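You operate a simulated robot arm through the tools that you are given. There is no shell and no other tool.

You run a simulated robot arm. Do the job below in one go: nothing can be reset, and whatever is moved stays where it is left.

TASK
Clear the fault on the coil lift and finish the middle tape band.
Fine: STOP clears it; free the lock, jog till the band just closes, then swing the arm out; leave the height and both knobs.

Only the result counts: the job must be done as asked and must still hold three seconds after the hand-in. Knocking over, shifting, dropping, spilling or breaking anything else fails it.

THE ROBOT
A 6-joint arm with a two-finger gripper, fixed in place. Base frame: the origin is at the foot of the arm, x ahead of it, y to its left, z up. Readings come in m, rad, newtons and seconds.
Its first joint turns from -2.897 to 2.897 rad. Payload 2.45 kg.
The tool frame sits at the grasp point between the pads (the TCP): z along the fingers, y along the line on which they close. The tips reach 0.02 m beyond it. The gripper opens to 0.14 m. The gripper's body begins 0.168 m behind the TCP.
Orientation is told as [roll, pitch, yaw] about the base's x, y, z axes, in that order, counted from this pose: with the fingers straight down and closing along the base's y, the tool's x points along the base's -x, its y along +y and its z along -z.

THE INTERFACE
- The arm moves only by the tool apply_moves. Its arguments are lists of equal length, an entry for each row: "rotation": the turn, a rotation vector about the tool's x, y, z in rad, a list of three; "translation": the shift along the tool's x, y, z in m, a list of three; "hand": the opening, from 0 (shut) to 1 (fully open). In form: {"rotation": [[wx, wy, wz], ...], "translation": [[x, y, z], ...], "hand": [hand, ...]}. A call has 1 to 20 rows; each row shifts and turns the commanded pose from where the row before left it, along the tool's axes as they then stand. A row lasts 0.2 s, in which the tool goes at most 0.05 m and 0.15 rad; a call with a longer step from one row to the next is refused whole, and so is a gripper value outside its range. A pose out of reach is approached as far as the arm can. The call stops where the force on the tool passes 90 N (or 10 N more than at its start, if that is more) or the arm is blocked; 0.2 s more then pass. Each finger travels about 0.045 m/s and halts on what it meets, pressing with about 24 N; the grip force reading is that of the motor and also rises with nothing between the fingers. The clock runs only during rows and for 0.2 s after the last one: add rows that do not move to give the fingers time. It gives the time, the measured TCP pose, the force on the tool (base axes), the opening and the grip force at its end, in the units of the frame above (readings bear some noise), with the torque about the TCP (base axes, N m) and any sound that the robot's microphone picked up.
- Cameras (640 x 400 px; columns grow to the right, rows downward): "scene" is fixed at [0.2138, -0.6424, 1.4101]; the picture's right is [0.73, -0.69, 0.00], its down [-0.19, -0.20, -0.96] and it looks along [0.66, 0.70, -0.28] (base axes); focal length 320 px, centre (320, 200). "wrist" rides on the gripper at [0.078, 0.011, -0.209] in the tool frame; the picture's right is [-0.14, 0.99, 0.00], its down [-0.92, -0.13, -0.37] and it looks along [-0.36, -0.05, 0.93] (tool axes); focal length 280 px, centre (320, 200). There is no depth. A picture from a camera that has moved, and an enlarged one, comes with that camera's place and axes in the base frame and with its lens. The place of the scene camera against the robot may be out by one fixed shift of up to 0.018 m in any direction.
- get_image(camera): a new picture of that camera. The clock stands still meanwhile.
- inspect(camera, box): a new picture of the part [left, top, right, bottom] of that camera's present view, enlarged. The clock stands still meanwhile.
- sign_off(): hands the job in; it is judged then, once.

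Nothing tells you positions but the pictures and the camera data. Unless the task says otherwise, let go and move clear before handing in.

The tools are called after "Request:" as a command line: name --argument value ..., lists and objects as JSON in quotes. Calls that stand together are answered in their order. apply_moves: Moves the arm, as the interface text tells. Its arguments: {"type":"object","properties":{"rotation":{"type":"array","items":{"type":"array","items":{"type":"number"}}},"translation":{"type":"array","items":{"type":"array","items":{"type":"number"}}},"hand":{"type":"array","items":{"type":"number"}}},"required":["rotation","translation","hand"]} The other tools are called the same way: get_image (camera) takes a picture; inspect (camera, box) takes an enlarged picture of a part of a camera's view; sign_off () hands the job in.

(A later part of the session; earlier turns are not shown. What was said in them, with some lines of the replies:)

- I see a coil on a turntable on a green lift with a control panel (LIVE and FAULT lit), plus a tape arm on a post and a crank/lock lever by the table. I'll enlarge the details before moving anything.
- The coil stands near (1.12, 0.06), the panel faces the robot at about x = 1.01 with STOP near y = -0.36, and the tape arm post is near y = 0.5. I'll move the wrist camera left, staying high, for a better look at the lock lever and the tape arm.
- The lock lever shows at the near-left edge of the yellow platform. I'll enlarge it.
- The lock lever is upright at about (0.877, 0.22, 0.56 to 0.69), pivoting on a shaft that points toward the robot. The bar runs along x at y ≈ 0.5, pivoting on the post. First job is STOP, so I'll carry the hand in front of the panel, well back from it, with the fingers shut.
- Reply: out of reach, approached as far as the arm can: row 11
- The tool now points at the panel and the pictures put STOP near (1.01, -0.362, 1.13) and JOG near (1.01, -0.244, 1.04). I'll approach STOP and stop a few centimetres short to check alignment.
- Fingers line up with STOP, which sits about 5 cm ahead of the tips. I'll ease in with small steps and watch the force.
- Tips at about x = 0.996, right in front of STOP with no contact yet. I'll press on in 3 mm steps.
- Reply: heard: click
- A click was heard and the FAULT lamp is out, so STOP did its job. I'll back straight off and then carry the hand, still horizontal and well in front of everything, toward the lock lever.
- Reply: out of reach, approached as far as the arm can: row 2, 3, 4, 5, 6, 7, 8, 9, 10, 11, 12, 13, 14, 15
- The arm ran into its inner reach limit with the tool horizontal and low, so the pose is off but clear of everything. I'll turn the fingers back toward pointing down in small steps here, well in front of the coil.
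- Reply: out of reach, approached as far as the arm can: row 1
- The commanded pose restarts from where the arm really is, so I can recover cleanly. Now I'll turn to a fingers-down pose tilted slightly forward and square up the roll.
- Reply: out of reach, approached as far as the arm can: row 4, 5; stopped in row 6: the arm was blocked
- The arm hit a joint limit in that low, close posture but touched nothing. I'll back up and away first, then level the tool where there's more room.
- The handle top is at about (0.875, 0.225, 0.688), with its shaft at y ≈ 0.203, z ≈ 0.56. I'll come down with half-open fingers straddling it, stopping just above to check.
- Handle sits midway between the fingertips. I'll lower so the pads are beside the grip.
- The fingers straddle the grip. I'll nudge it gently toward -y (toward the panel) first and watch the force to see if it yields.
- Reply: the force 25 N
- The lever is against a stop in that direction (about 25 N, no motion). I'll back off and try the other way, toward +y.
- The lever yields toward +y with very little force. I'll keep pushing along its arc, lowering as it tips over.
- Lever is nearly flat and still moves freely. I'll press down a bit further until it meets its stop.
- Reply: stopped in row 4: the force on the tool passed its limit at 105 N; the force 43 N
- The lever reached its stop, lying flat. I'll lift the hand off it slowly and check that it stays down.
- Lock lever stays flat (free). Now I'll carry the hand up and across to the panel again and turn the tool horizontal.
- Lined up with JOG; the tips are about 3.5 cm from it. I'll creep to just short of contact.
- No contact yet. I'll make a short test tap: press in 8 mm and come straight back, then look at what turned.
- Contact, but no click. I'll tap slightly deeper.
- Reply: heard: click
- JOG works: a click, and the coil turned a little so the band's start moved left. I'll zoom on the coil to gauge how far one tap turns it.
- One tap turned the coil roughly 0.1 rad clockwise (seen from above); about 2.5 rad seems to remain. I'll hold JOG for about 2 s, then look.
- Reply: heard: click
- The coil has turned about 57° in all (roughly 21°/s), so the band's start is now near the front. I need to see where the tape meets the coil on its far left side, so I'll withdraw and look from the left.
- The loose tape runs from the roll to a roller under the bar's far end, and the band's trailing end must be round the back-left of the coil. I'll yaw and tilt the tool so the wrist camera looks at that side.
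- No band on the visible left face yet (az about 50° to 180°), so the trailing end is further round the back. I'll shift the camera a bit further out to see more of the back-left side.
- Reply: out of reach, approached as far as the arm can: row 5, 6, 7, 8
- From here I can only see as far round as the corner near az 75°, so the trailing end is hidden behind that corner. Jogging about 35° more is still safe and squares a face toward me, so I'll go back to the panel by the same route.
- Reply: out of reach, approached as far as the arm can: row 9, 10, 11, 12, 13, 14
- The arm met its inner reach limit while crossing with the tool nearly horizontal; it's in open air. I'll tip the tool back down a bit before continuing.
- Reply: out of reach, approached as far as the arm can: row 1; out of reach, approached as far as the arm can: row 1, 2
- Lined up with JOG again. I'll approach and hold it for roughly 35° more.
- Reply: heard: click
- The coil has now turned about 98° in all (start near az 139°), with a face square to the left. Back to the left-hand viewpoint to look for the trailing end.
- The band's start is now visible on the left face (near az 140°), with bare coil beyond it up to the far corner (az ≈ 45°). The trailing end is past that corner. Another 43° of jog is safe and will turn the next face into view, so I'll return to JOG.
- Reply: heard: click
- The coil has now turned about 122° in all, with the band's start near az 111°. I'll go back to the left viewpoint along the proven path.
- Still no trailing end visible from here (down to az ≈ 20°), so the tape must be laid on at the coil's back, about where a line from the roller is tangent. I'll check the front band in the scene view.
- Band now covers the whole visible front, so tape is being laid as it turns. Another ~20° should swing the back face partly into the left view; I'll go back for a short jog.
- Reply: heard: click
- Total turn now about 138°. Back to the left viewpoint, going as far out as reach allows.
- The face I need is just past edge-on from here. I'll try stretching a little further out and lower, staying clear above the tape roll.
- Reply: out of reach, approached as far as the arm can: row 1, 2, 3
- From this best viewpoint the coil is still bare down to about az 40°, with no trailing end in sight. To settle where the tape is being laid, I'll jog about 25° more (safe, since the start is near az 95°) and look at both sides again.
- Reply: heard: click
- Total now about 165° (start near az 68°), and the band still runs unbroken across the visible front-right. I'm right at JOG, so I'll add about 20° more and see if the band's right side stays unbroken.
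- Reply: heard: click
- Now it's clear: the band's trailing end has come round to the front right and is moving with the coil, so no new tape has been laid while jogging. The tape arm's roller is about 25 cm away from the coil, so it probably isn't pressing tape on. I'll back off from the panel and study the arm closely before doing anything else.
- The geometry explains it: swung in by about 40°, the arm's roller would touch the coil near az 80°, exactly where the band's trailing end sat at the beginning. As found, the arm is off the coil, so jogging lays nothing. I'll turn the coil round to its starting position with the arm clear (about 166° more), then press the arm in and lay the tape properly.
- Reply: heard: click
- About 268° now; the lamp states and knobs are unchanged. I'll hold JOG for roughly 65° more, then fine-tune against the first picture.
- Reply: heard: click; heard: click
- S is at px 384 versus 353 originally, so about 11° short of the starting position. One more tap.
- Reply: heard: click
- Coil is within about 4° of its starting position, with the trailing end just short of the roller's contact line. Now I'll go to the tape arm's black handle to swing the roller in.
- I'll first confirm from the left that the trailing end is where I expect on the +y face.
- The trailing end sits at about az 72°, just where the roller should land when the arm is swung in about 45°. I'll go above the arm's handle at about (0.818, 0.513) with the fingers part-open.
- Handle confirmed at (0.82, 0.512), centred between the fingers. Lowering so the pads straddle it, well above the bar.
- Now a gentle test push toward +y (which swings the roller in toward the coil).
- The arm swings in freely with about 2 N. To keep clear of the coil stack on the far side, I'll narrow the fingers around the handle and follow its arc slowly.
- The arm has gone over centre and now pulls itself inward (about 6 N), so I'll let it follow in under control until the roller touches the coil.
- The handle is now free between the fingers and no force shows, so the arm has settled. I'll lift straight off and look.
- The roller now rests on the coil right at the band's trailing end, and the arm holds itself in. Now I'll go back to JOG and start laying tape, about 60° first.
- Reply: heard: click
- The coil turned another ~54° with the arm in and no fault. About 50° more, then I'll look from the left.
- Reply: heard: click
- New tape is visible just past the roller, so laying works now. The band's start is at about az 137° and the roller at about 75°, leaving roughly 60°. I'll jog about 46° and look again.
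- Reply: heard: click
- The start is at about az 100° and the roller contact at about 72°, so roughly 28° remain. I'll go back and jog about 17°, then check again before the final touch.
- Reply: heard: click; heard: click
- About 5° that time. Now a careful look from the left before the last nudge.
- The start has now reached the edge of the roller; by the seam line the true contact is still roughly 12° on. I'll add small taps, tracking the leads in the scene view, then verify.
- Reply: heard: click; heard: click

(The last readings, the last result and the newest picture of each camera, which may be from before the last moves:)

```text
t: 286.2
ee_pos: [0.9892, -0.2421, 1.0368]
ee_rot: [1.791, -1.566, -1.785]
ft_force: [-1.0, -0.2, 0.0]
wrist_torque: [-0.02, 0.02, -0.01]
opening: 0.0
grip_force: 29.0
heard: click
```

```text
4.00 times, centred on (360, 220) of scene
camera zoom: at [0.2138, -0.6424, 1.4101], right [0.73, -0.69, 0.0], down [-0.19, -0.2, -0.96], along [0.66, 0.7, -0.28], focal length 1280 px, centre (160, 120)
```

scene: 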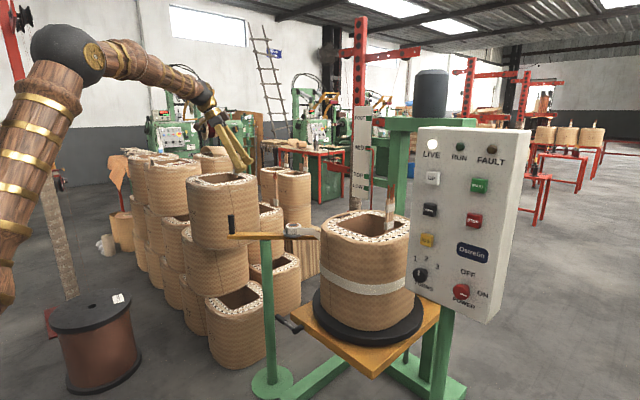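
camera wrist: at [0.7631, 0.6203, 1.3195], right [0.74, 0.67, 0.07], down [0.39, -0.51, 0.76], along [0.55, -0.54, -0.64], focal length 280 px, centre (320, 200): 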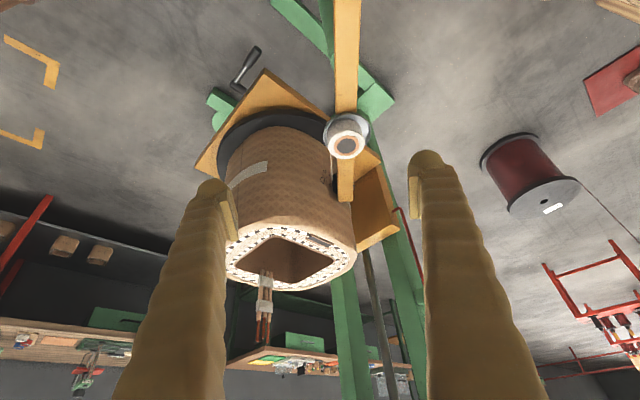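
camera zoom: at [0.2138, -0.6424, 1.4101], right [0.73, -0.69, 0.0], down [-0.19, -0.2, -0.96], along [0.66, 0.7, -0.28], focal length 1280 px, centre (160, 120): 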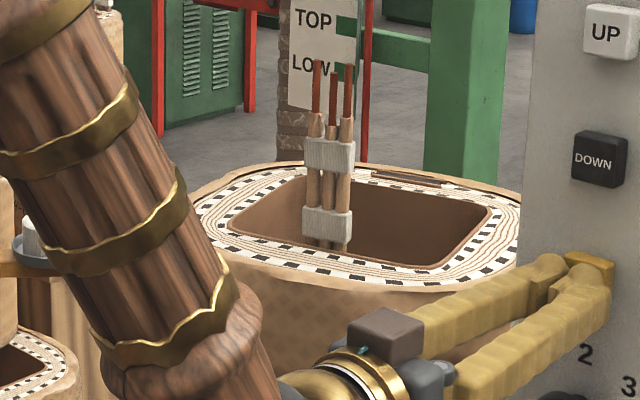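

Request:
apply_moves --rotation '[[0, 0, 0], [0, 0, 0], [0, 0, 0], [0, 0, 0], [0, 0, 0], [0, 0, 0], [0, 0, 0], [0, 0, 0], [0, 0, 0], [0, 0.1412, 0], [0, 0.1412, 0], [0, 0.1412, 0], [0, 0.1412, 0], [0, 0.1412, 0], [0, 0.1412, 0], [0, 0.1412, 0], [0, 0.1412, 0], [0, 0.1412, 0]]' --translation '[[0, 0, -0.03], [-0.0267, 0, -0.01], [-0.0267, 0, -0.01], [-0.0267, 0, -0.01], [-0.0267, 0, -0.01], [0, 0, -0.045], [0, 0, -0.045], [0, 0, -0.045], [0, 0, -0.045], [0, 0, 0], [0, 0, 0], [0, 0, 0], [0, 0, 0], [0, 0, 0], [0, 0, 0], [0, 0, 0], [0, 0, 0], [0, 0, 0]]' --hand '[0, 0, 0, 0, 0, 0, 0, 0, 0, 0, 0, 0, 0, 0, 0, 0, 0, 0]'

Request:
apply_moves --rotation '[[0, 0, 0], [0, 0, 0], [0, 0, 0], [0, 0, 0], [0, 0, 0], [0, 0, 0], [0, 0, 0], [0, 0, 0], [0, 0, 0], [0, 0, 0], [0, 0, 0], [0, 0, 0], [0, 0, 0], [0, 0, 0]]' --translation '[[0, 0.046, 0], [0, 0.046, 0], [0, 0.046, 0], [0, 0.046, 0], [0, 0.046, 0], [0, 0.046, 0], [0, 0.046, 0], [0, 0.046, 0], [0, 0.046, 0], [0, 0.046, 0], [0, 0.046, 0], [0, 0.046, 0], [0, 0.046, 0], [0, 0.046, 0]]' --hand '[0.3, 0.6, 1, 1, 1, 1, 1, 1, 1, 1, 1, 1, 1, 1]'

Request:
apply_moves --rotation '[[0.0426, 0, 0.1376], [0.0426, 0, 0.1376], [0.0426, 0, 0.1376], [0.0426, 0, 0.1376], [0.0426, 0, 0.1376], [0, -0.1, 0], [0, -0.1, 0], [0, 0, 0], [0, 0, 0], [0, 0, 0], [0, 0, 0], [0, 0, 0], [0, 0, 0]]' --translation '[[0, 0, 0], [0, 0, 0], [0, 0, 0], [0, 0, 0], [0, 0, 0], [0, 0, 0], [0, 0, 0], [-0.0082, 0.0348, 0.0045], [-0.0082, 0.0348, 0.0045], [-0.0082, 0.0348, 0.0045], [-0.0082, 0.0348, 0.0045], [-0.0082, 0.0348, 0.0045], [-0.015, 0, -0.02]]' --hand '[1, 1, 1, 1, 1, 1, 1, 1, 1, 1, 1, 1, 1]'

Request:
inspect --camera "wrist" --box '[280, 130, 370, 220]'

Request:
inspect --camera "wrist" --box '[325, 165, 370, 215]'

```text
t: 290.0
ee_pos: [0.7381, -0.2448, 1.1423]
ee_rot: [0.004, -0.299, 0.005]
ft_force: [-0.5, 0.2, 0.1]
wrist_torque: [-0.01, 0.01, 0.0]
opening: 0.0
grip_force: 28.8
```

```text
t: 293.0
ee_pos: [0.7329, 0.394, 1.1466]
ee_rot: [0.006, -0.302, 0.004]
ft_force: [0.1, -0.4, 0.6]
wrist_torque: [-0.01, 0.02, -0.04]
opening: 0.1399
grip_force: 0.0
```

```text
t: 295.8
ee_pos: [0.8875, 0.4977, 1.1737]
ee_rot: [0.006, -0.498, -0.717]
ft_force: [-0.4, 0.8, 0.3]
wrist_torque: [0.0, 0.01, -0.03]
opening: 0.1402
grip_force: 0.0
```

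```text
4.44 times, centred on (325, 175) of wrist
camera zoom: at [0.7649, 0.618, 1.3193], right [0.74, 0.67, 0.07], down [0.39, -0.51, 0.76], along [0.55, -0.54, -0.64], focal length 1246 px, centre (298, 311)
```

zoom: 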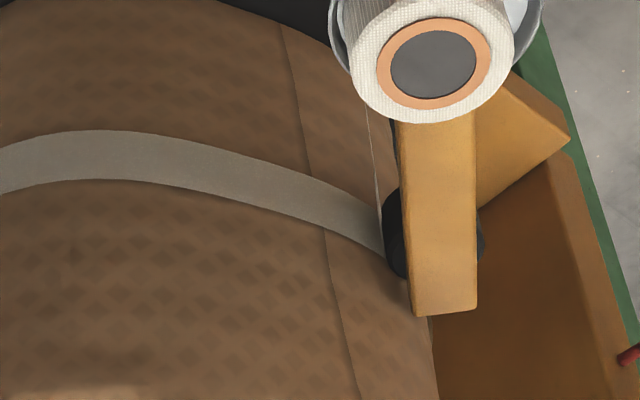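

```text
8.00 times, centred on (348, 190) of wrist
camera zoom: at [0.7649, 0.618, 1.3193], right [0.74, 0.67, 0.07], down [0.39, -0.51, 0.76], along [0.55, -0.54, -0.64], focal length 2243 px, centre (100, 280)
```

zoom: 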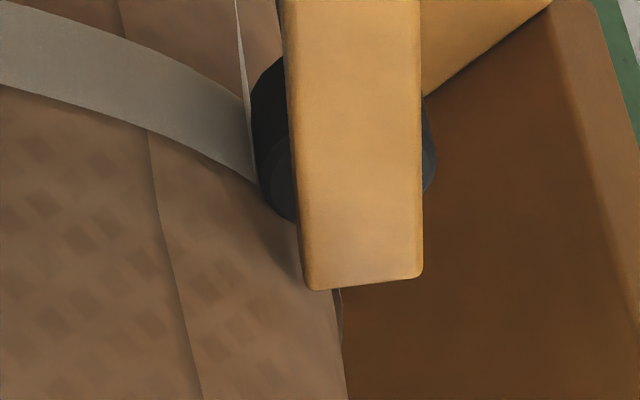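

By the seam line, the start is now at about az 69° and the roller contact at about 68°, so the join is right under the roller. To see it plainly I'll swing the arm out now; first I'll go above the handle.

Request:
apply_moves --rotation '[[0, 0, 0], [0, 0, 0], [0, 0, 0], [0, 0, 0], [0, 0, 0], [0, 0.1, 0], [0, 0.1, 0], [-0.0426, 0, -0.1376], [-0.0426, 0, -0.1376], [-0.0426, 0, -0.1376], [-0.0426, 0, -0.1376], [-0.0426, 0, -0.1376], [0, 0, 0], [0, 0, 0], [0, 0, 0], [0, 0, 0], [0, 0, 0], [0, 0, 0]]' --translation '[[0.0082, -0.0348, -0.0045], [0.0082, -0.0348, -0.0045], [0.0082, -0.0348, -0.0045], [0.0082, -0.0348, -0.0045], [0.0082, -0.0348, -0.0045], [0, 0, 0], [0, 0, 0], [0, 0, 0], [0, 0, 0], [0, 0, 0], [0, 0, 0], [0, 0, 0], [-0.0132, 0.0333, 0.02], [-0.0132, 0.0333, 0.02], [-0.0132, 0.0333, 0.02], [-0.0132, 0.0333, 0.02], [-0.0132, 0.0333, 0.02], [-0.0132, 0.0333, 0.02]]' --hand '[1, 1, 1, 1, 1, 1, 1, 1, 1, 1, 1, 1, 0.5, 0.5, 0.5, 0.5, 0.5, 0.5]'

Request:
get_image --camera "wrist"

```text
t: 299.6
ee_pos: [0.8503, 0.5965, 1.0838]
ee_rot: [0.006, -0.301, 0.002]
ft_force: [0.5, -0.2, 1.4]
wrist_torque: [0.0, 0.02, 0.0]
opening: 0.0701
grip_force: 0.1
```

```text
taken
camera wrist: at [0.7103, 0.607, 1.2582], right [0.13, 0.99, 0.05], down [0.77, -0.13, 0.63], along [0.63, -0.04, -0.78], focal length 280 px, centre (320, 200)
```

wrist: 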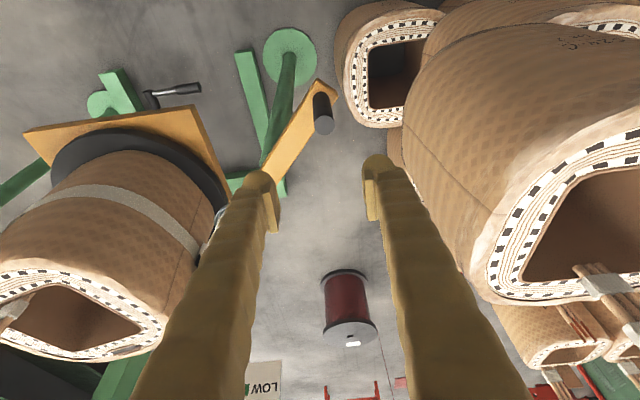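

Request:
apply_moves --rotation '[[0, 0, 0], [0, 0, 0], [0, 0, 0], [0, 0, 0], [0, 0, 0], [0, 0, 0]]' --translation '[[0.0075, 0.0021, 0.0289], [0.0075, 0.0021, 0.0289], [0.0075, 0.0021, 0.0289], [0.0075, 0.0021, 0.0289], [0.0075, 0.0021, 0.0289], [0.0075, 0.0021, 0.0289]]' --hand '[0.5, 0.5, 0.5, 0.5, 0.5, 0.5]'

Request:
get_image --camera "wrist"

```text
t: 301.0
ee_pos: [0.8557, 0.6125, 0.9004]
ee_rot: [0.007, -0.302, 0.002]
ft_force: [0.7, -0.5, 1.3]
wrist_torque: [0.05, 0.01, -0.01]
opening: 0.0701
grip_force: 0.0
```

```text
taken
camera wrist: at [0.7174, 0.6223, 1.0751], right [0.13, 0.99, 0.05], down [0.77, -0.13, 0.62], along [0.62, -0.04, -0.78], focal length 280 px, centre (320, 200)
```

wrist: 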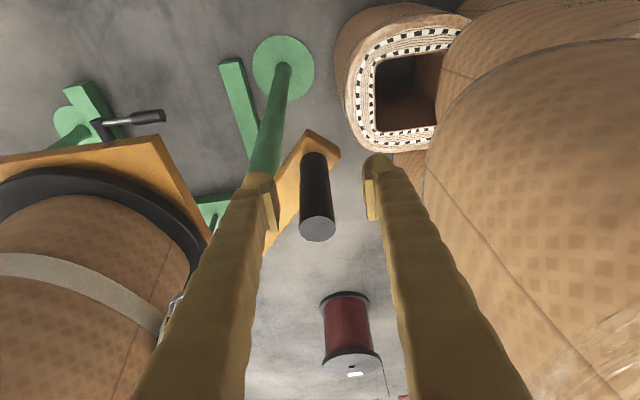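

Request:
apply_moves --rotation '[[0, 0, 0], [0, 0, 0], [0, 0, 0], [0, 0, 0], [0, 0, 0], [0, 0, 0], [0, 0, 0]]' --translation '[[0, 0, 0], [0, 0, 0], [0, 0, 0], [0.0038, -0.0079, -0.0012], [0.0038, -0.0079, -0.0012], [0.0038, -0.0079, -0.0012], [0.0038, -0.0079, -0.0012]]' --hand '[0.4, 0.3, 0.3, 0.3, 0.3, 0.3, 0.3]'

Request:
get_image --camera "wrist"

```text
t: 302.6
ee_pos: [0.838, 0.5818, 0.9028]
ee_rot: [0.006, -0.301, 0.003]
ft_force: [-25.4, 27.5, -4.6]
wrist_torque: [-0.9, -0.57, 0.91]
opening: 0.0568
grip_force: 11.3
```

```text
taken
camera wrist: at [0.6989, 0.5912, 1.0773], right [0.12, 0.99, 0.05], down [0.77, -0.13, 0.62], along [0.62, -0.04, -0.78], focal length 280 px, centre (320, 200)
```

wrist: 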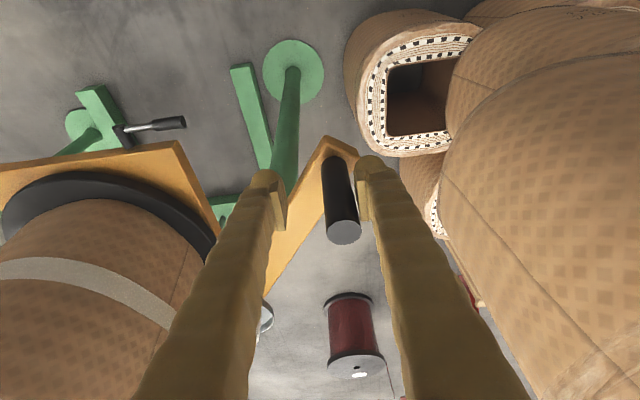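

The handle is moving out but my path was too shallow, so friction built up (about 37 N). I'll relieve it slightly and follow the true arc about the post.

Request:
apply_moves --rotation '[[0, 0, 0], [0, 0, 0], [0, 0, 0], [0, 0, 0]]' --translation '[[0.003, 0.004, -0.001], [0.0044, -0.0078, -0.0014], [0.0044, -0.0078, -0.0014], [0.0034, -0.006, -0.0011]]' --hand '[0.3, 0.3, 0.3, 0.3]'

Request:
get_image --camera "wrist"

Request:
get_image --camera "scene"

```text
t: 303.6
ee_pos: [0.8242, 0.5619, 0.9016]
ee_rot: [0.006, -0.302, 0.003]
ft_force: [-25.2, 18.2, -0.6]
wrist_torque: [-0.49, -0.65, 0.81]
opening: 0.0521
grip_force: 8.1
```

```text
taken
camera wrist: at [0.6845, 0.572, 1.0773], right [0.13, 0.99, 0.05], down [0.77, -0.13, 0.62], along [0.62, -0.04, -0.78], focal length 280 px, centre (320, 200)
```

wrist: 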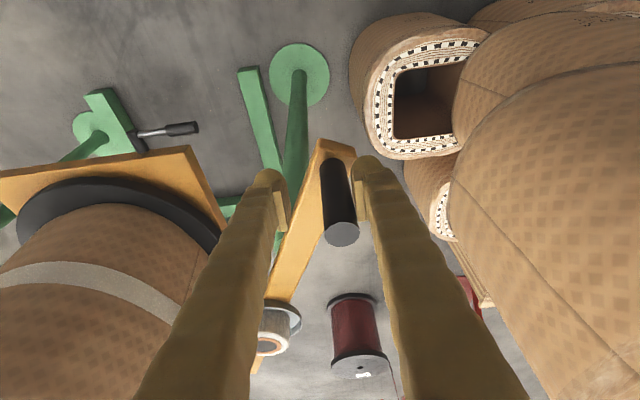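

```text
taken
```

scene: 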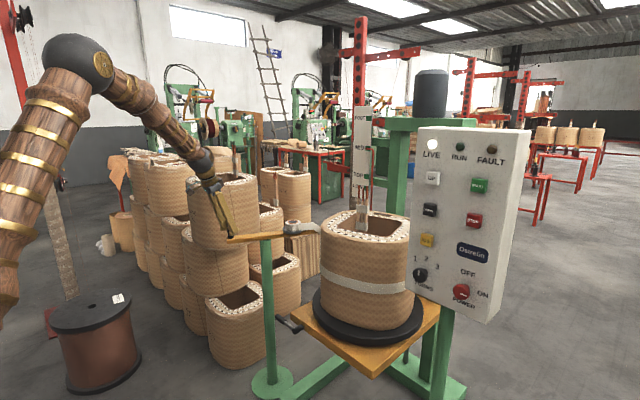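

The extra force is friction from the handle turning against the pad. I'll back off to release it, then push on in short fresh strokes.

Request:
apply_moves --rotation '[[0, 0, 0], [0, 0, 0], [0, 0, 0], [0, 0, 0], [0, 0, 0]]' --translation '[[-0.004, 0.014, 0.001], [0, 0, 0], [0.003, -0.009, -0.001], [0.003, -0.009, -0.001], [0.003, -0.009, -0.001]]' --hand '[0.35, 0.35, 0.35, 0.35, 0.35]'

Request:
get_image --camera "wrist"

```text
t: 304.8
ee_pos: [0.8204, 0.5463, 0.9018]
ee_rot: [0.006, -0.301, 0.001]
ft_force: [0.3, -0.6, -0.5]
wrist_torque: [0.03, 0.03, 0.01]
opening: 0.0507
grip_force: 0.4
```

```text
taken
camera wrist: at [0.681, 0.5576, 1.0776], right [0.13, 0.99, 0.05], down [0.77, -0.13, 0.62], along [0.62, -0.04, -0.78], focal length 280 px, centre (320, 200)
```

wrist: 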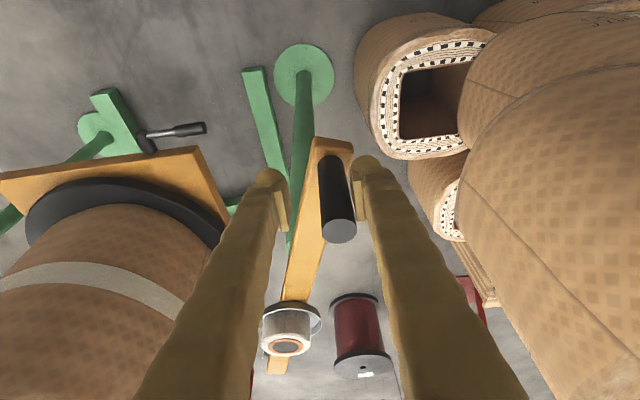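

Request:
apply_moves --rotation '[[0, 0, 0], [0, 0, 0], [0, 0, 0], [0, 0, 0]]' --translation '[[0.002, -0.008, -0.0006], [0.0015, -0.008, -0.0005], [0.001, -0.008, -0.0004], [0.0005, -0.008, 0]]' --hand '[0.35, 0.35, 0.35, 0.35]'

Request:
get_image --camera "wrist"

```text
t: 305.8
ee_pos: [0.8145, 0.5175, 0.9013]
ee_rot: [0.005, -0.3, 0.004]
ft_force: [-0.2, -0.7, -0.4]
wrist_torque: [0.0, -0.03, 0.01]
opening: 0.0494
grip_force: 0.0
```

```text
taken
camera wrist: at [0.6763, 0.527, 1.0772], right [0.13, 0.99, 0.05], down [0.77, -0.13, 0.62], along [0.62, -0.04, -0.78], focal length 280 px, centre (320, 200)
```

wrist: 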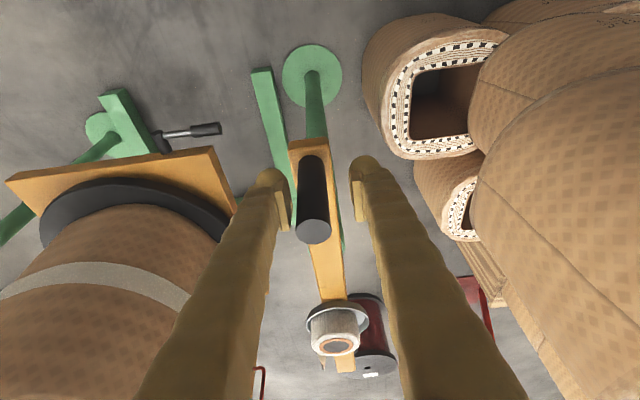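

The arm is back at its out position and rests there by itself. I'll lift off and look at the join.

Request:
apply_moves --rotation '[[0, 0, 0], [0, 0, 0], [0, 0, 0], [0, 0, 0], [0, 0, 0], [0, 0, 0], [0, 0, 0], [0, 0, 0], [0, 0, 0]]' --translation '[[0, -0.004, 0], [-0.003, 0, -0.01], [-0.006, 0, -0.02], [-0.009, 0, -0.03], [-0.012, 0, -0.04], [-0.012, 0, -0.04], [-0.006, -0.02, -0.04], [0.02, -0.04, -0.02], [0.02, -0.04, 0]]' --hand '[0.45, 0.45, 0.45, 0.45, 0.45, 0.6, 0.8, 1, 1]'

Request:
get_image --camera "wrist"

Request:
get_image --camera "scene"

```text
t: 307.8
ee_pos: [0.7616, 0.4113, 1.0941]
ee_rot: [0.004, -0.3, 0.004]
ft_force: [0.7, 0.0, -0.2]
wrist_torque: [0.0, -0.01, 0.04]
opening: 0.1402
grip_force: 0.1
```

```text
taken
camera wrist: at [0.6235, 0.4208, 1.2682], right [0.13, 0.99, 0.05], down [0.77, -0.13, 0.62], along [0.62, -0.04, -0.78], focal length 280 px, centre (320, 200)
```

wrist: 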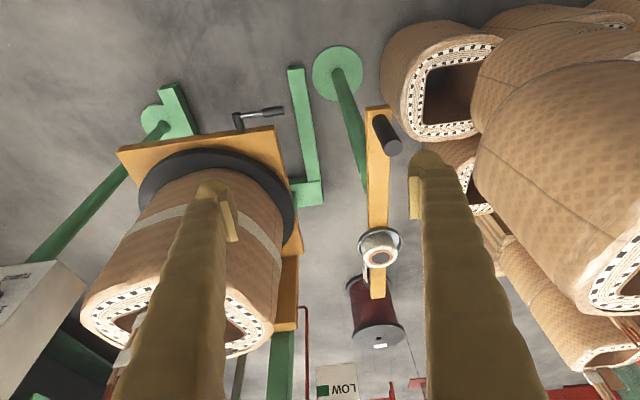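

```text
taken
```

scene: 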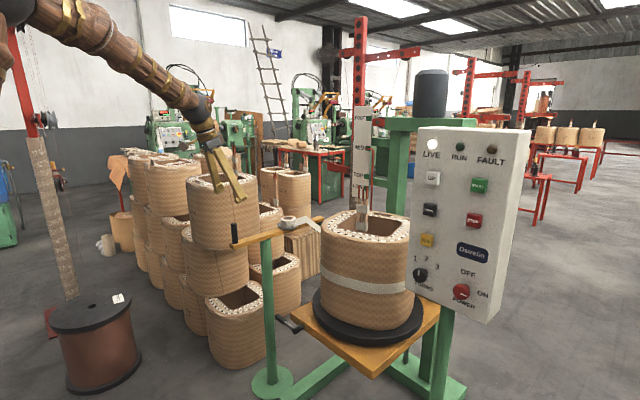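

Request:
apply_moves --rotation '[[0, 0, 0], [0, 0, 0], [0.0426, 0, 0.1376], [0.0426, 0, 0.1376], [0.0426, 0, 0.1376], [0.0426, 0, 0.1376], [0.0426, 0, 0.1376], [0, -0.1, 0], [0, -0.1, 0], [0, 0, 0], [0, 0, 0], [0, 0, 0], [0, 0, 0], [0, 0, 0], [0, 0, 0], [0, 0, 0], [0, 0, 0]]' --translation '[[0.0007, 0, -0.0316], [0.0007, 0, -0.0316], [0, 0, 0], [0, 0, 0], [0, 0, 0], [0, 0, 0], [0, 0, 0], [0, 0, 0], [0, 0, 0], [-0.0082, 0.0348, 0.0045], [-0.0082, 0.0348, 0.0045], [-0.0082, 0.0348, 0.0045], [-0.0082, 0.0348, 0.0045], [-0.0082, 0.0348, 0.0045], [-0.022, 0.022, 0.012], [-0.022, 0.022, 0.012], [-0.022, 0.022, 0.012]]' --hand '[1, 1, 1, 1, 1, 1, 1, 1, 1, 1, 1, 1, 1, 1, 1, 1, 1]'

Request:
get_image --camera "wrist"

Request:
inspect --camera "wrist" --box '[240, 120, 340, 210]'

```text
t: 311.4
ee_pos: [0.9912, 0.5125, 1.1558]
ee_rot: [0.007, -0.497, -0.718]
ft_force: [0.8, -0.2, 1.0]
wrist_torque: [0.03, -0.02, -0.01]
opening: 0.1399
grip_force: 0.0
```

```text
taken
camera wrist: at [0.8683, 0.6328, 1.3009], right [0.74, 0.67, 0.07], down [0.39, -0.51, 0.76], along [0.55, -0.54, -0.64], focal length 280 px, centre (320, 200)
```

wrist: 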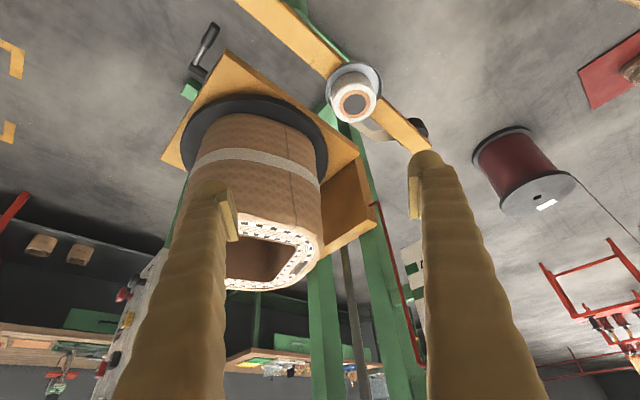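

```text
4.44 times, centred on (290, 165) of wrist
camera zoom: at [0.8683, 0.6328, 1.3009], right [0.74, 0.67, 0.07], down [0.39, -0.51, 0.76], along [0.55, -0.54, -0.64], focal length 1246 px, centre (453, 356)
```

zoom: 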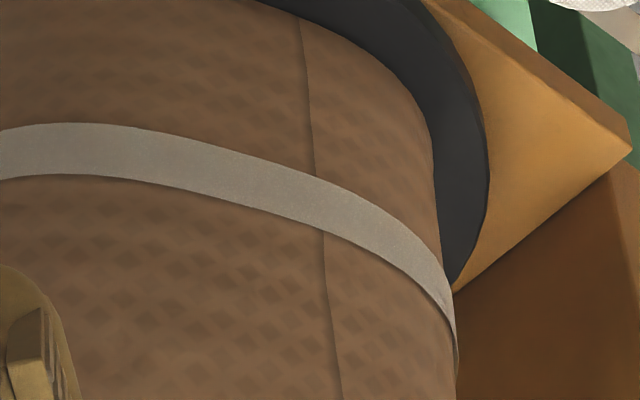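

No gap so far up to the coil's edge. I'll move further out to see around the corner.

Request:
apply_moves --rotation '[[0, 0, 0], [0, 0, 0], [0, 0, 0], [0, 0, 0], [0.0559, 0, 0.1024], [0.0559, 0, 0.1024], [0.0559, 0, 0.1024]]' --translation '[[-0.0262, 0, 0], [-0.0262, 0, 0], [-0.0262, 0, 0], [-0.0262, 0, 0], [0, 0, 0], [0, 0, 0], [0, 0, 0]]' --hand '[1, 1, 1, 1, 1, 1, 1]'

Request:
apply_moves --rotation '[[0, 0, 0], [0, 0, 0], [0, 0, 0]]' --translation '[[-0.0086, 0.0235, 0.0252], [-0.0086, 0.0235, 0.0252], [-0.0086, 0.0235, 0.0252]]' --hand '[1, 1, 1]'

Request:
get_image --camera "wrist"

Request:
inspect --camera "wrist" --box '[260, 80, 370, 180]'

```text
t: 313.0
ee_pos: [1.0577, 0.4487, 1.2052]
ee_rot: [0.006, -0.496, -1.069]
ft_force: [-0.4, -0.7, 0.7]
wrist_torque: [0.11, -0.01, 0.04]
opening: 0.1399
grip_force: 0.1
out of reach, approached as far as the arm can: row 7
```

```text
t: 313.8
ee_pos: [1.1077, 0.4211, 1.1394]
ee_rot: [0.002, -0.494, -1.068]
ft_force: [-0.8, -0.5, 0.3]
wrist_torque: [0.0, 0.02, -0.02]
opening: 0.1401
grip_force: 0.0
out of reach, approached as far as the arm can: row 1, 2, 3
```

```text
taken
camera wrist: at [1.0328, 0.5743, 1.2849], right [0.93, 0.37, 0.07], down [0.19, -0.62, 0.76], along [0.33, -0.69, -0.64], focal length 280 px, centre (320, 200)
```

wrist: 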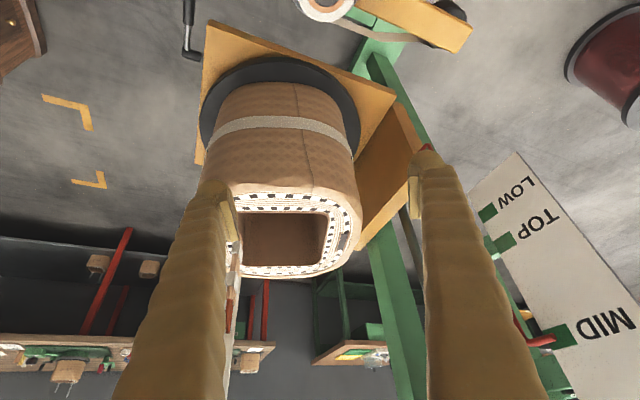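

```text
4.00 times, centred on (315, 130) of wrist
camera zoom: at [1.0328, 0.5743, 1.2849], right [0.93, 0.37, 0.07], down [0.19, -0.62, 0.76], along [0.33, -0.69, -0.64], focal length 1122 px, centre (340, 480)
```

zoom: 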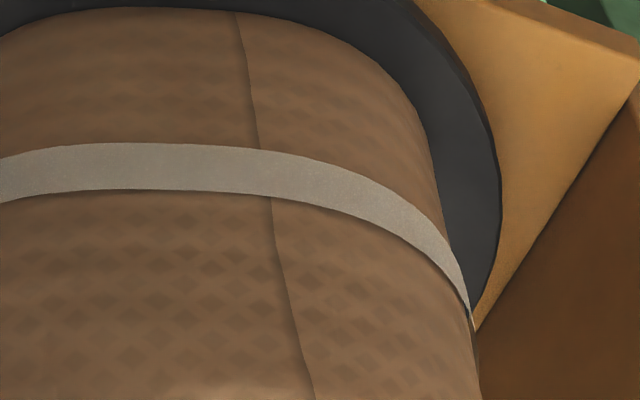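

Request:
inspect --camera "wrist" --box '[310, 110, 360, 160]'

Request:
inspect --camera "wrist" --box '[335, 135, 365, 170]'

```text
8.00 times, centred on (335, 135) of wrist
camera zoom: at [1.0328, 0.5743, 1.2849], right [0.93, 0.37, 0.07], down [0.19, -0.62, 0.76], along [0.33, -0.69, -0.64], focal length 2243 px, centre (200, 720)
```

zoom: 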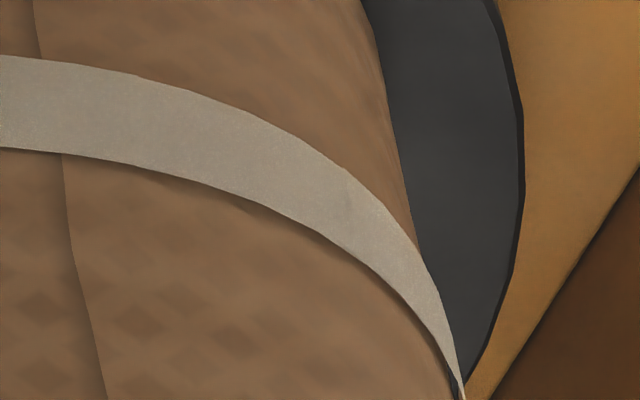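

```text
11.43 times, centred on (350, 152) of wrist
camera zoom: at [1.0328, 0.5743, 1.2849], right [0.93, 0.37, 0.07], down [0.19, -0.62, 0.76], along [0.33, -0.69, -0.64], focal length 3204 px, centre (-23, 743)
```

zoom: 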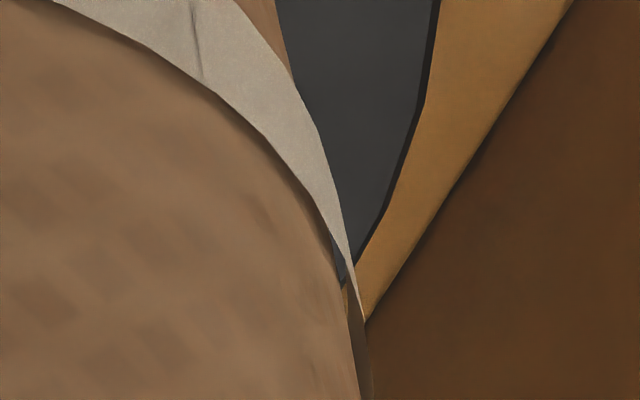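

The join is visible as a faint crease at about az 65° and the band is continuous on both sides of it, so it has just closed with the tape arm swung out. I'll withdraw clear the way I came and check the panel.

Request:
apply_moves --rotation '[[0, 0, 0], [0, 0, 0], [0, 0, 0], [0, 0, 0], [0, 0, 0], [0, 0, 0], [0, 0, 0], [0, 0, 0], [0, 0, 0], [0, 0, 0], [-0.0642, 0, -0.1177], [-0.0642, 0, -0.1177], [-0.0642, 0, -0.1177], [-0.0642, 0, -0.1177], [-0.0642, 0, -0.1177], [-0.0642, 0, -0.1177], [-0.0642, 0, -0.1177], [-0.0642, 0, -0.1177], [0, 0.1, 0], [0, 0.1, 0]]' --translation '[[-0.001, -0.0173, -0.0374], [-0.001, -0.0173, -0.0374], [-0.001, -0.0173, -0.0374], [0.0201, -0.0409, 0.0004], [0.0201, -0.0409, 0.0004], [0.0201, -0.0409, 0.0004], [0.0201, -0.0409, 0.0004], [0.0201, -0.0409, 0.0004], [0.0201, -0.0409, 0.0004], [0.0201, -0.0409, 0.0004], [0, 0, 0], [0, 0, 0], [0, 0, 0], [0, 0, 0], [0, 0, 0], [0, 0, 0], [0, 0, 0], [0, 0, 0], [0, 0, 0], [0, 0, 0]]' --hand '[1, 1, 1, 1, 1, 1, 1, 1, 1, 1, 1, 1, 1, 1, 1, 1, 1, 1, 1, 1]'

Request:
get_image --camera "scene"

Request:
inspect --camera "scene" --box '[400, 120, 540, 330]'

Request:
inspect --camera "scene" --box '[220, 190, 440, 400]'

Request:
inspect --camera "scene" --box '[320, 80, 420, 240]'

```text
t: 318.0
ee_pos: [0.9131, 0.4883, 1.2264]
ee_rot: [0.005, -0.299, 0.006]
ft_force: [-0.6, -0.2, 0.4]
wrist_torque: [-0.01, 0.0, 0.02]
opening: 0.1399
grip_force: 0.1
out of reach, approached as far as the arm can: row 3, 4, 5, 6, 7, 8
```

```text
taken
```

scene: 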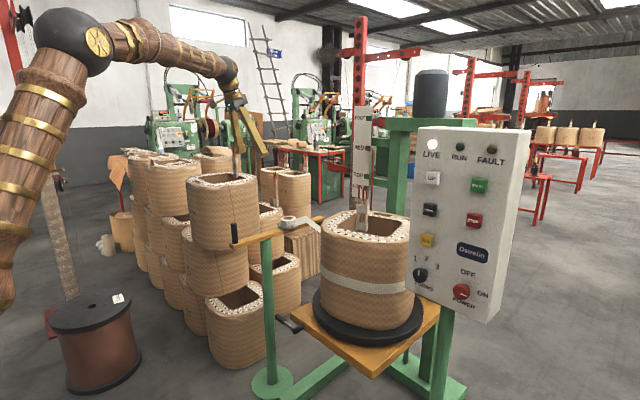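

```text
1.90 times, centred on (470, 225) of scene
camera zoom: at [0.2138, -0.6424, 1.4101], right [0.73, -0.69, 0.0], down [-0.19, -0.2, -0.96], along [0.66, 0.7, -0.28], focal length 609 px, centre (34, 152)
```

zoom: 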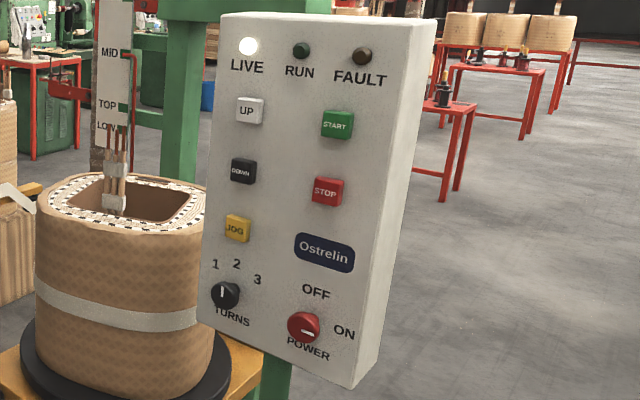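

```text
1.90 times, centred on (330, 295) of scene
camera zoom: at [0.2138, -0.6424, 1.4101], right [0.73, -0.69, 0.0], down [-0.19, -0.2, -0.96], along [0.66, 0.7, -0.28], focal length 609 px, centre (301, 19)
```

zoom: 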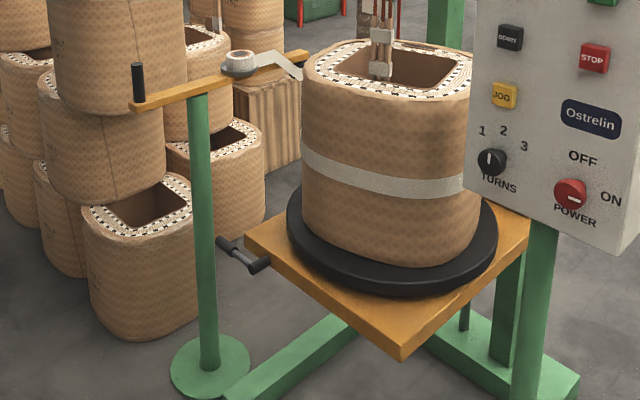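

```text
2.50 times, centred on (370, 160) of scene
camera zoom: at [0.2138, -0.6424, 1.4101], right [0.73, -0.69, 0.0], down [-0.19, -0.2, -0.96], along [0.66, 0.7, -0.28], focal length 800 px, centre (195, 300)
```

zoom: 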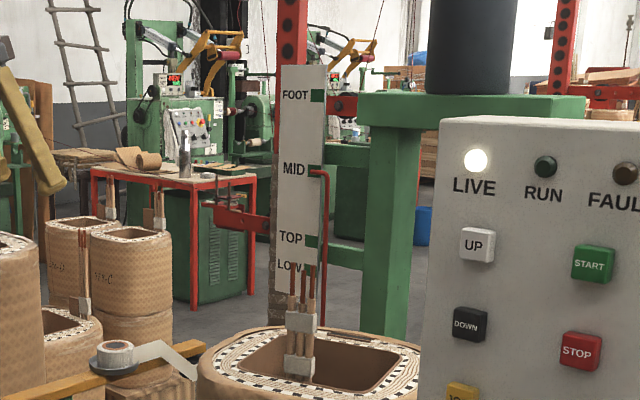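

Lamps, knobs, height pointer and lock lever all look right. I'll check the older join (where new tape met the old end) near the panel edge.

Request:
inspect --camera "scene" --box '[370, 265, 420, 305]'

Request:
inspect --camera "scene" --box '[315, 255, 375, 300]'

Request:
get_image --camera "wrist"

```text
10.00 times, centred on (395, 285) of scene
camera zoom: at [0.2138, -0.6424, 1.4101], right [0.73, -0.69, 0.0], down [-0.19, -0.2, -0.96], along [0.66, 0.7, -0.28], focal length 3199 px, centre (-430, -650)
```

zoom: 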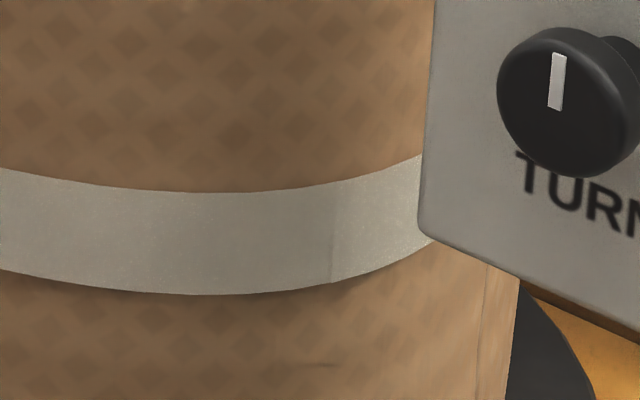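

```text
8.89 times, centred on (345, 278) of scene
camera zoom: at [0.2138, -0.6424, 1.4101], right [0.73, -0.69, 0.0], down [-0.19, -0.2, -0.96], along [0.66, 0.7, -0.28], focal length 2843 px, centre (98, -489)
```

zoom: 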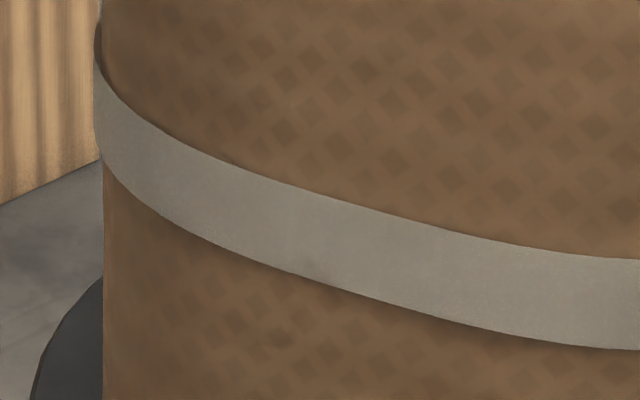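

```text
taken
camera wrist: at [0.7734, 0.4989, 1.4016], right [0.12, 0.99, 0.05], down [0.77, -0.12, 0.62], along [0.62, -0.04, -0.78], focal length 280 px, centre (320, 200)
```

wrist: 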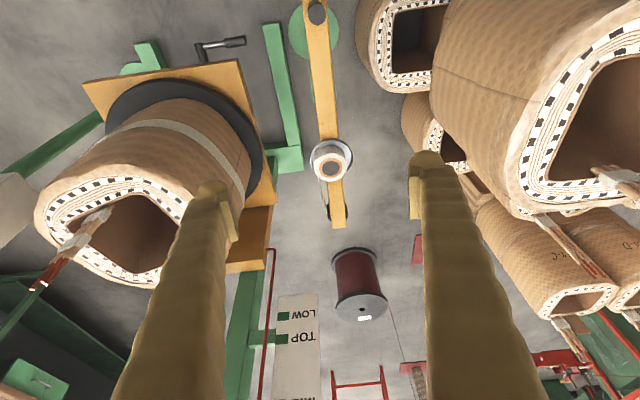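

Both joins are closed with no gap. I'll retreat to a clear parking pose and let a few seconds pass for a last check.

Request:
apply_moves --rotation '[[0, 0, 0], [0, 0, 0], [0, 0, 0], [0, 0, 0], [0, 0, 0], [0, 0, 0], [0, 0, 0], [0, 0, 0], [0, 0, 0], [0, 0, 0], [0, 0, 0], [0, 0, 0], [0, 0, 0], [0, 0, 0], [0, 0, 0], [0, 0, 0], [0, 0, 0], [0, 0, 0], [0, 0, 0], [0, 0, 0]]' --translation '[[0.0166, -0.0385, -0.0116], [0.0166, -0.0385, -0.0116], [0.0166, -0.0385, -0.0116], [0.0166, -0.0385, -0.0116], [0.0166, -0.0385, -0.0116], [0.0166, -0.0385, -0.0116], [0.0166, -0.0385, -0.0116], [0.0166, -0.0385, -0.0116], [0.0166, -0.0385, -0.0116], [0.0166, -0.0385, -0.0116], [0.0166, -0.0385, -0.0116], [0.0166, -0.0385, -0.0116], [0.0166, -0.0385, -0.0116], [0, 0, 0], [0, 0, 0], [0, 0, 0], [0, 0, 0], [0, 0, 0], [0, 0, 0], [0, 0, 0]]' --hand '[1, 1, 1, 1, 1, 1, 1, 1, 1, 1, 1, 1, 1, 1, 1, 1, 1, 1, 1, 1]'

Request:
get_image --camera "scene"

Request:
get_image --camera "wrist"

Request:
inspect --camera "scene" --box '[400, 120, 540, 330]'

```text
t: 322.2
ee_pos: [0.664, -0.0141, 1.3059]
ee_rot: [0.006, -0.303, 0.005]
ft_force: [-0.6, 0.1, 0.0]
wrist_torque: [-0.01, -0.02, -0.01]
opening: 0.1399
grip_force: 0.1
```

```text
taken
```

scene: 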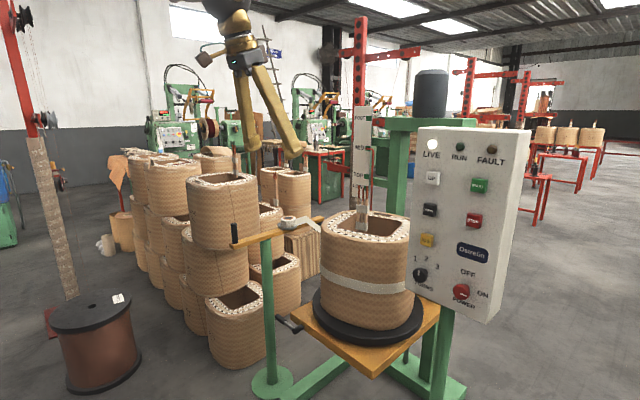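

```text
taken
camera wrist: at [0.5249, -0.0032, 1.4805], right [0.12, 0.99, 0.05], down [0.77, -0.13, 0.62], along [0.62, -0.04, -0.78], focal length 280 px, centre (320, 200)
```

wrist: 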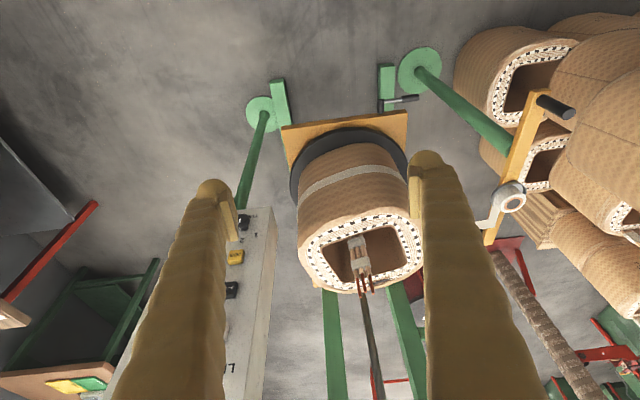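

```text
1.90 times, centred on (470, 225) of scene
camera zoom: at [0.2138, -0.6424, 1.4101], right [0.73, -0.69, 0.0], down [-0.19, -0.2, -0.96], along [0.66, 0.7, -0.28], focal length 609 px, centre (34, 152)
```

zoom: 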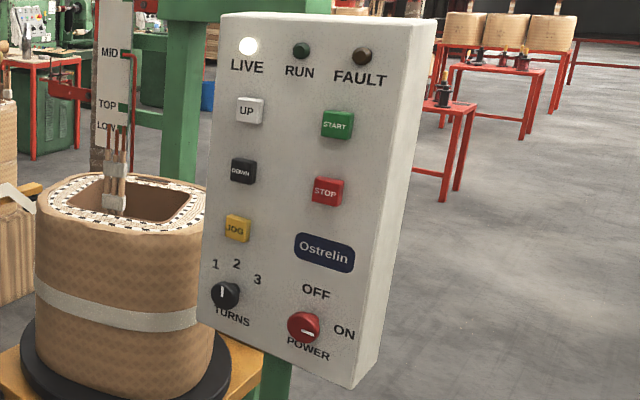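

The fault is cleared, the lock is free, and the middle band is closed all the way round. The tape arm is out, the knobs and height are unchanged, and the robot is clear, so I'm handing in.

Request:
sign_off

```text
The job is handed in.
```

The fault is cleared and the middle tape band is closed all the way round. I've handed the job in.

- **Fault:** STOP cleared it; the FAULT lamp is out and stayed out while jogging.
- **Lock:** the turntable lock lever is down in its free position and has been left there.
- **Band:** I checked both joins, and neither shows a gap. I estimate the final overlap at no more than a few degrees. It can't be measured directly because the join formed under the roller.
- **Tape arm:** it is back in the out position where I found it.
- **Left alone:** the height pointer is still at MID, and both knobs are where they were.

**Extra coil turn:** I found the tape arm already off the coil, so my first jogging turned the coil without laying any tape. I brought the coil round to within about 4° of where it started, swung the arm in, and jogged until the band closed. In all, the coil made nearly one and a half turns instead of under half.

**Force:** the push that freed the lock lever overshot its stop and briefly reached 105 N. Swinging the tape arm back out took up to about 37 N because of friction on its handle. Nothing appears to have shifted in the pictures.
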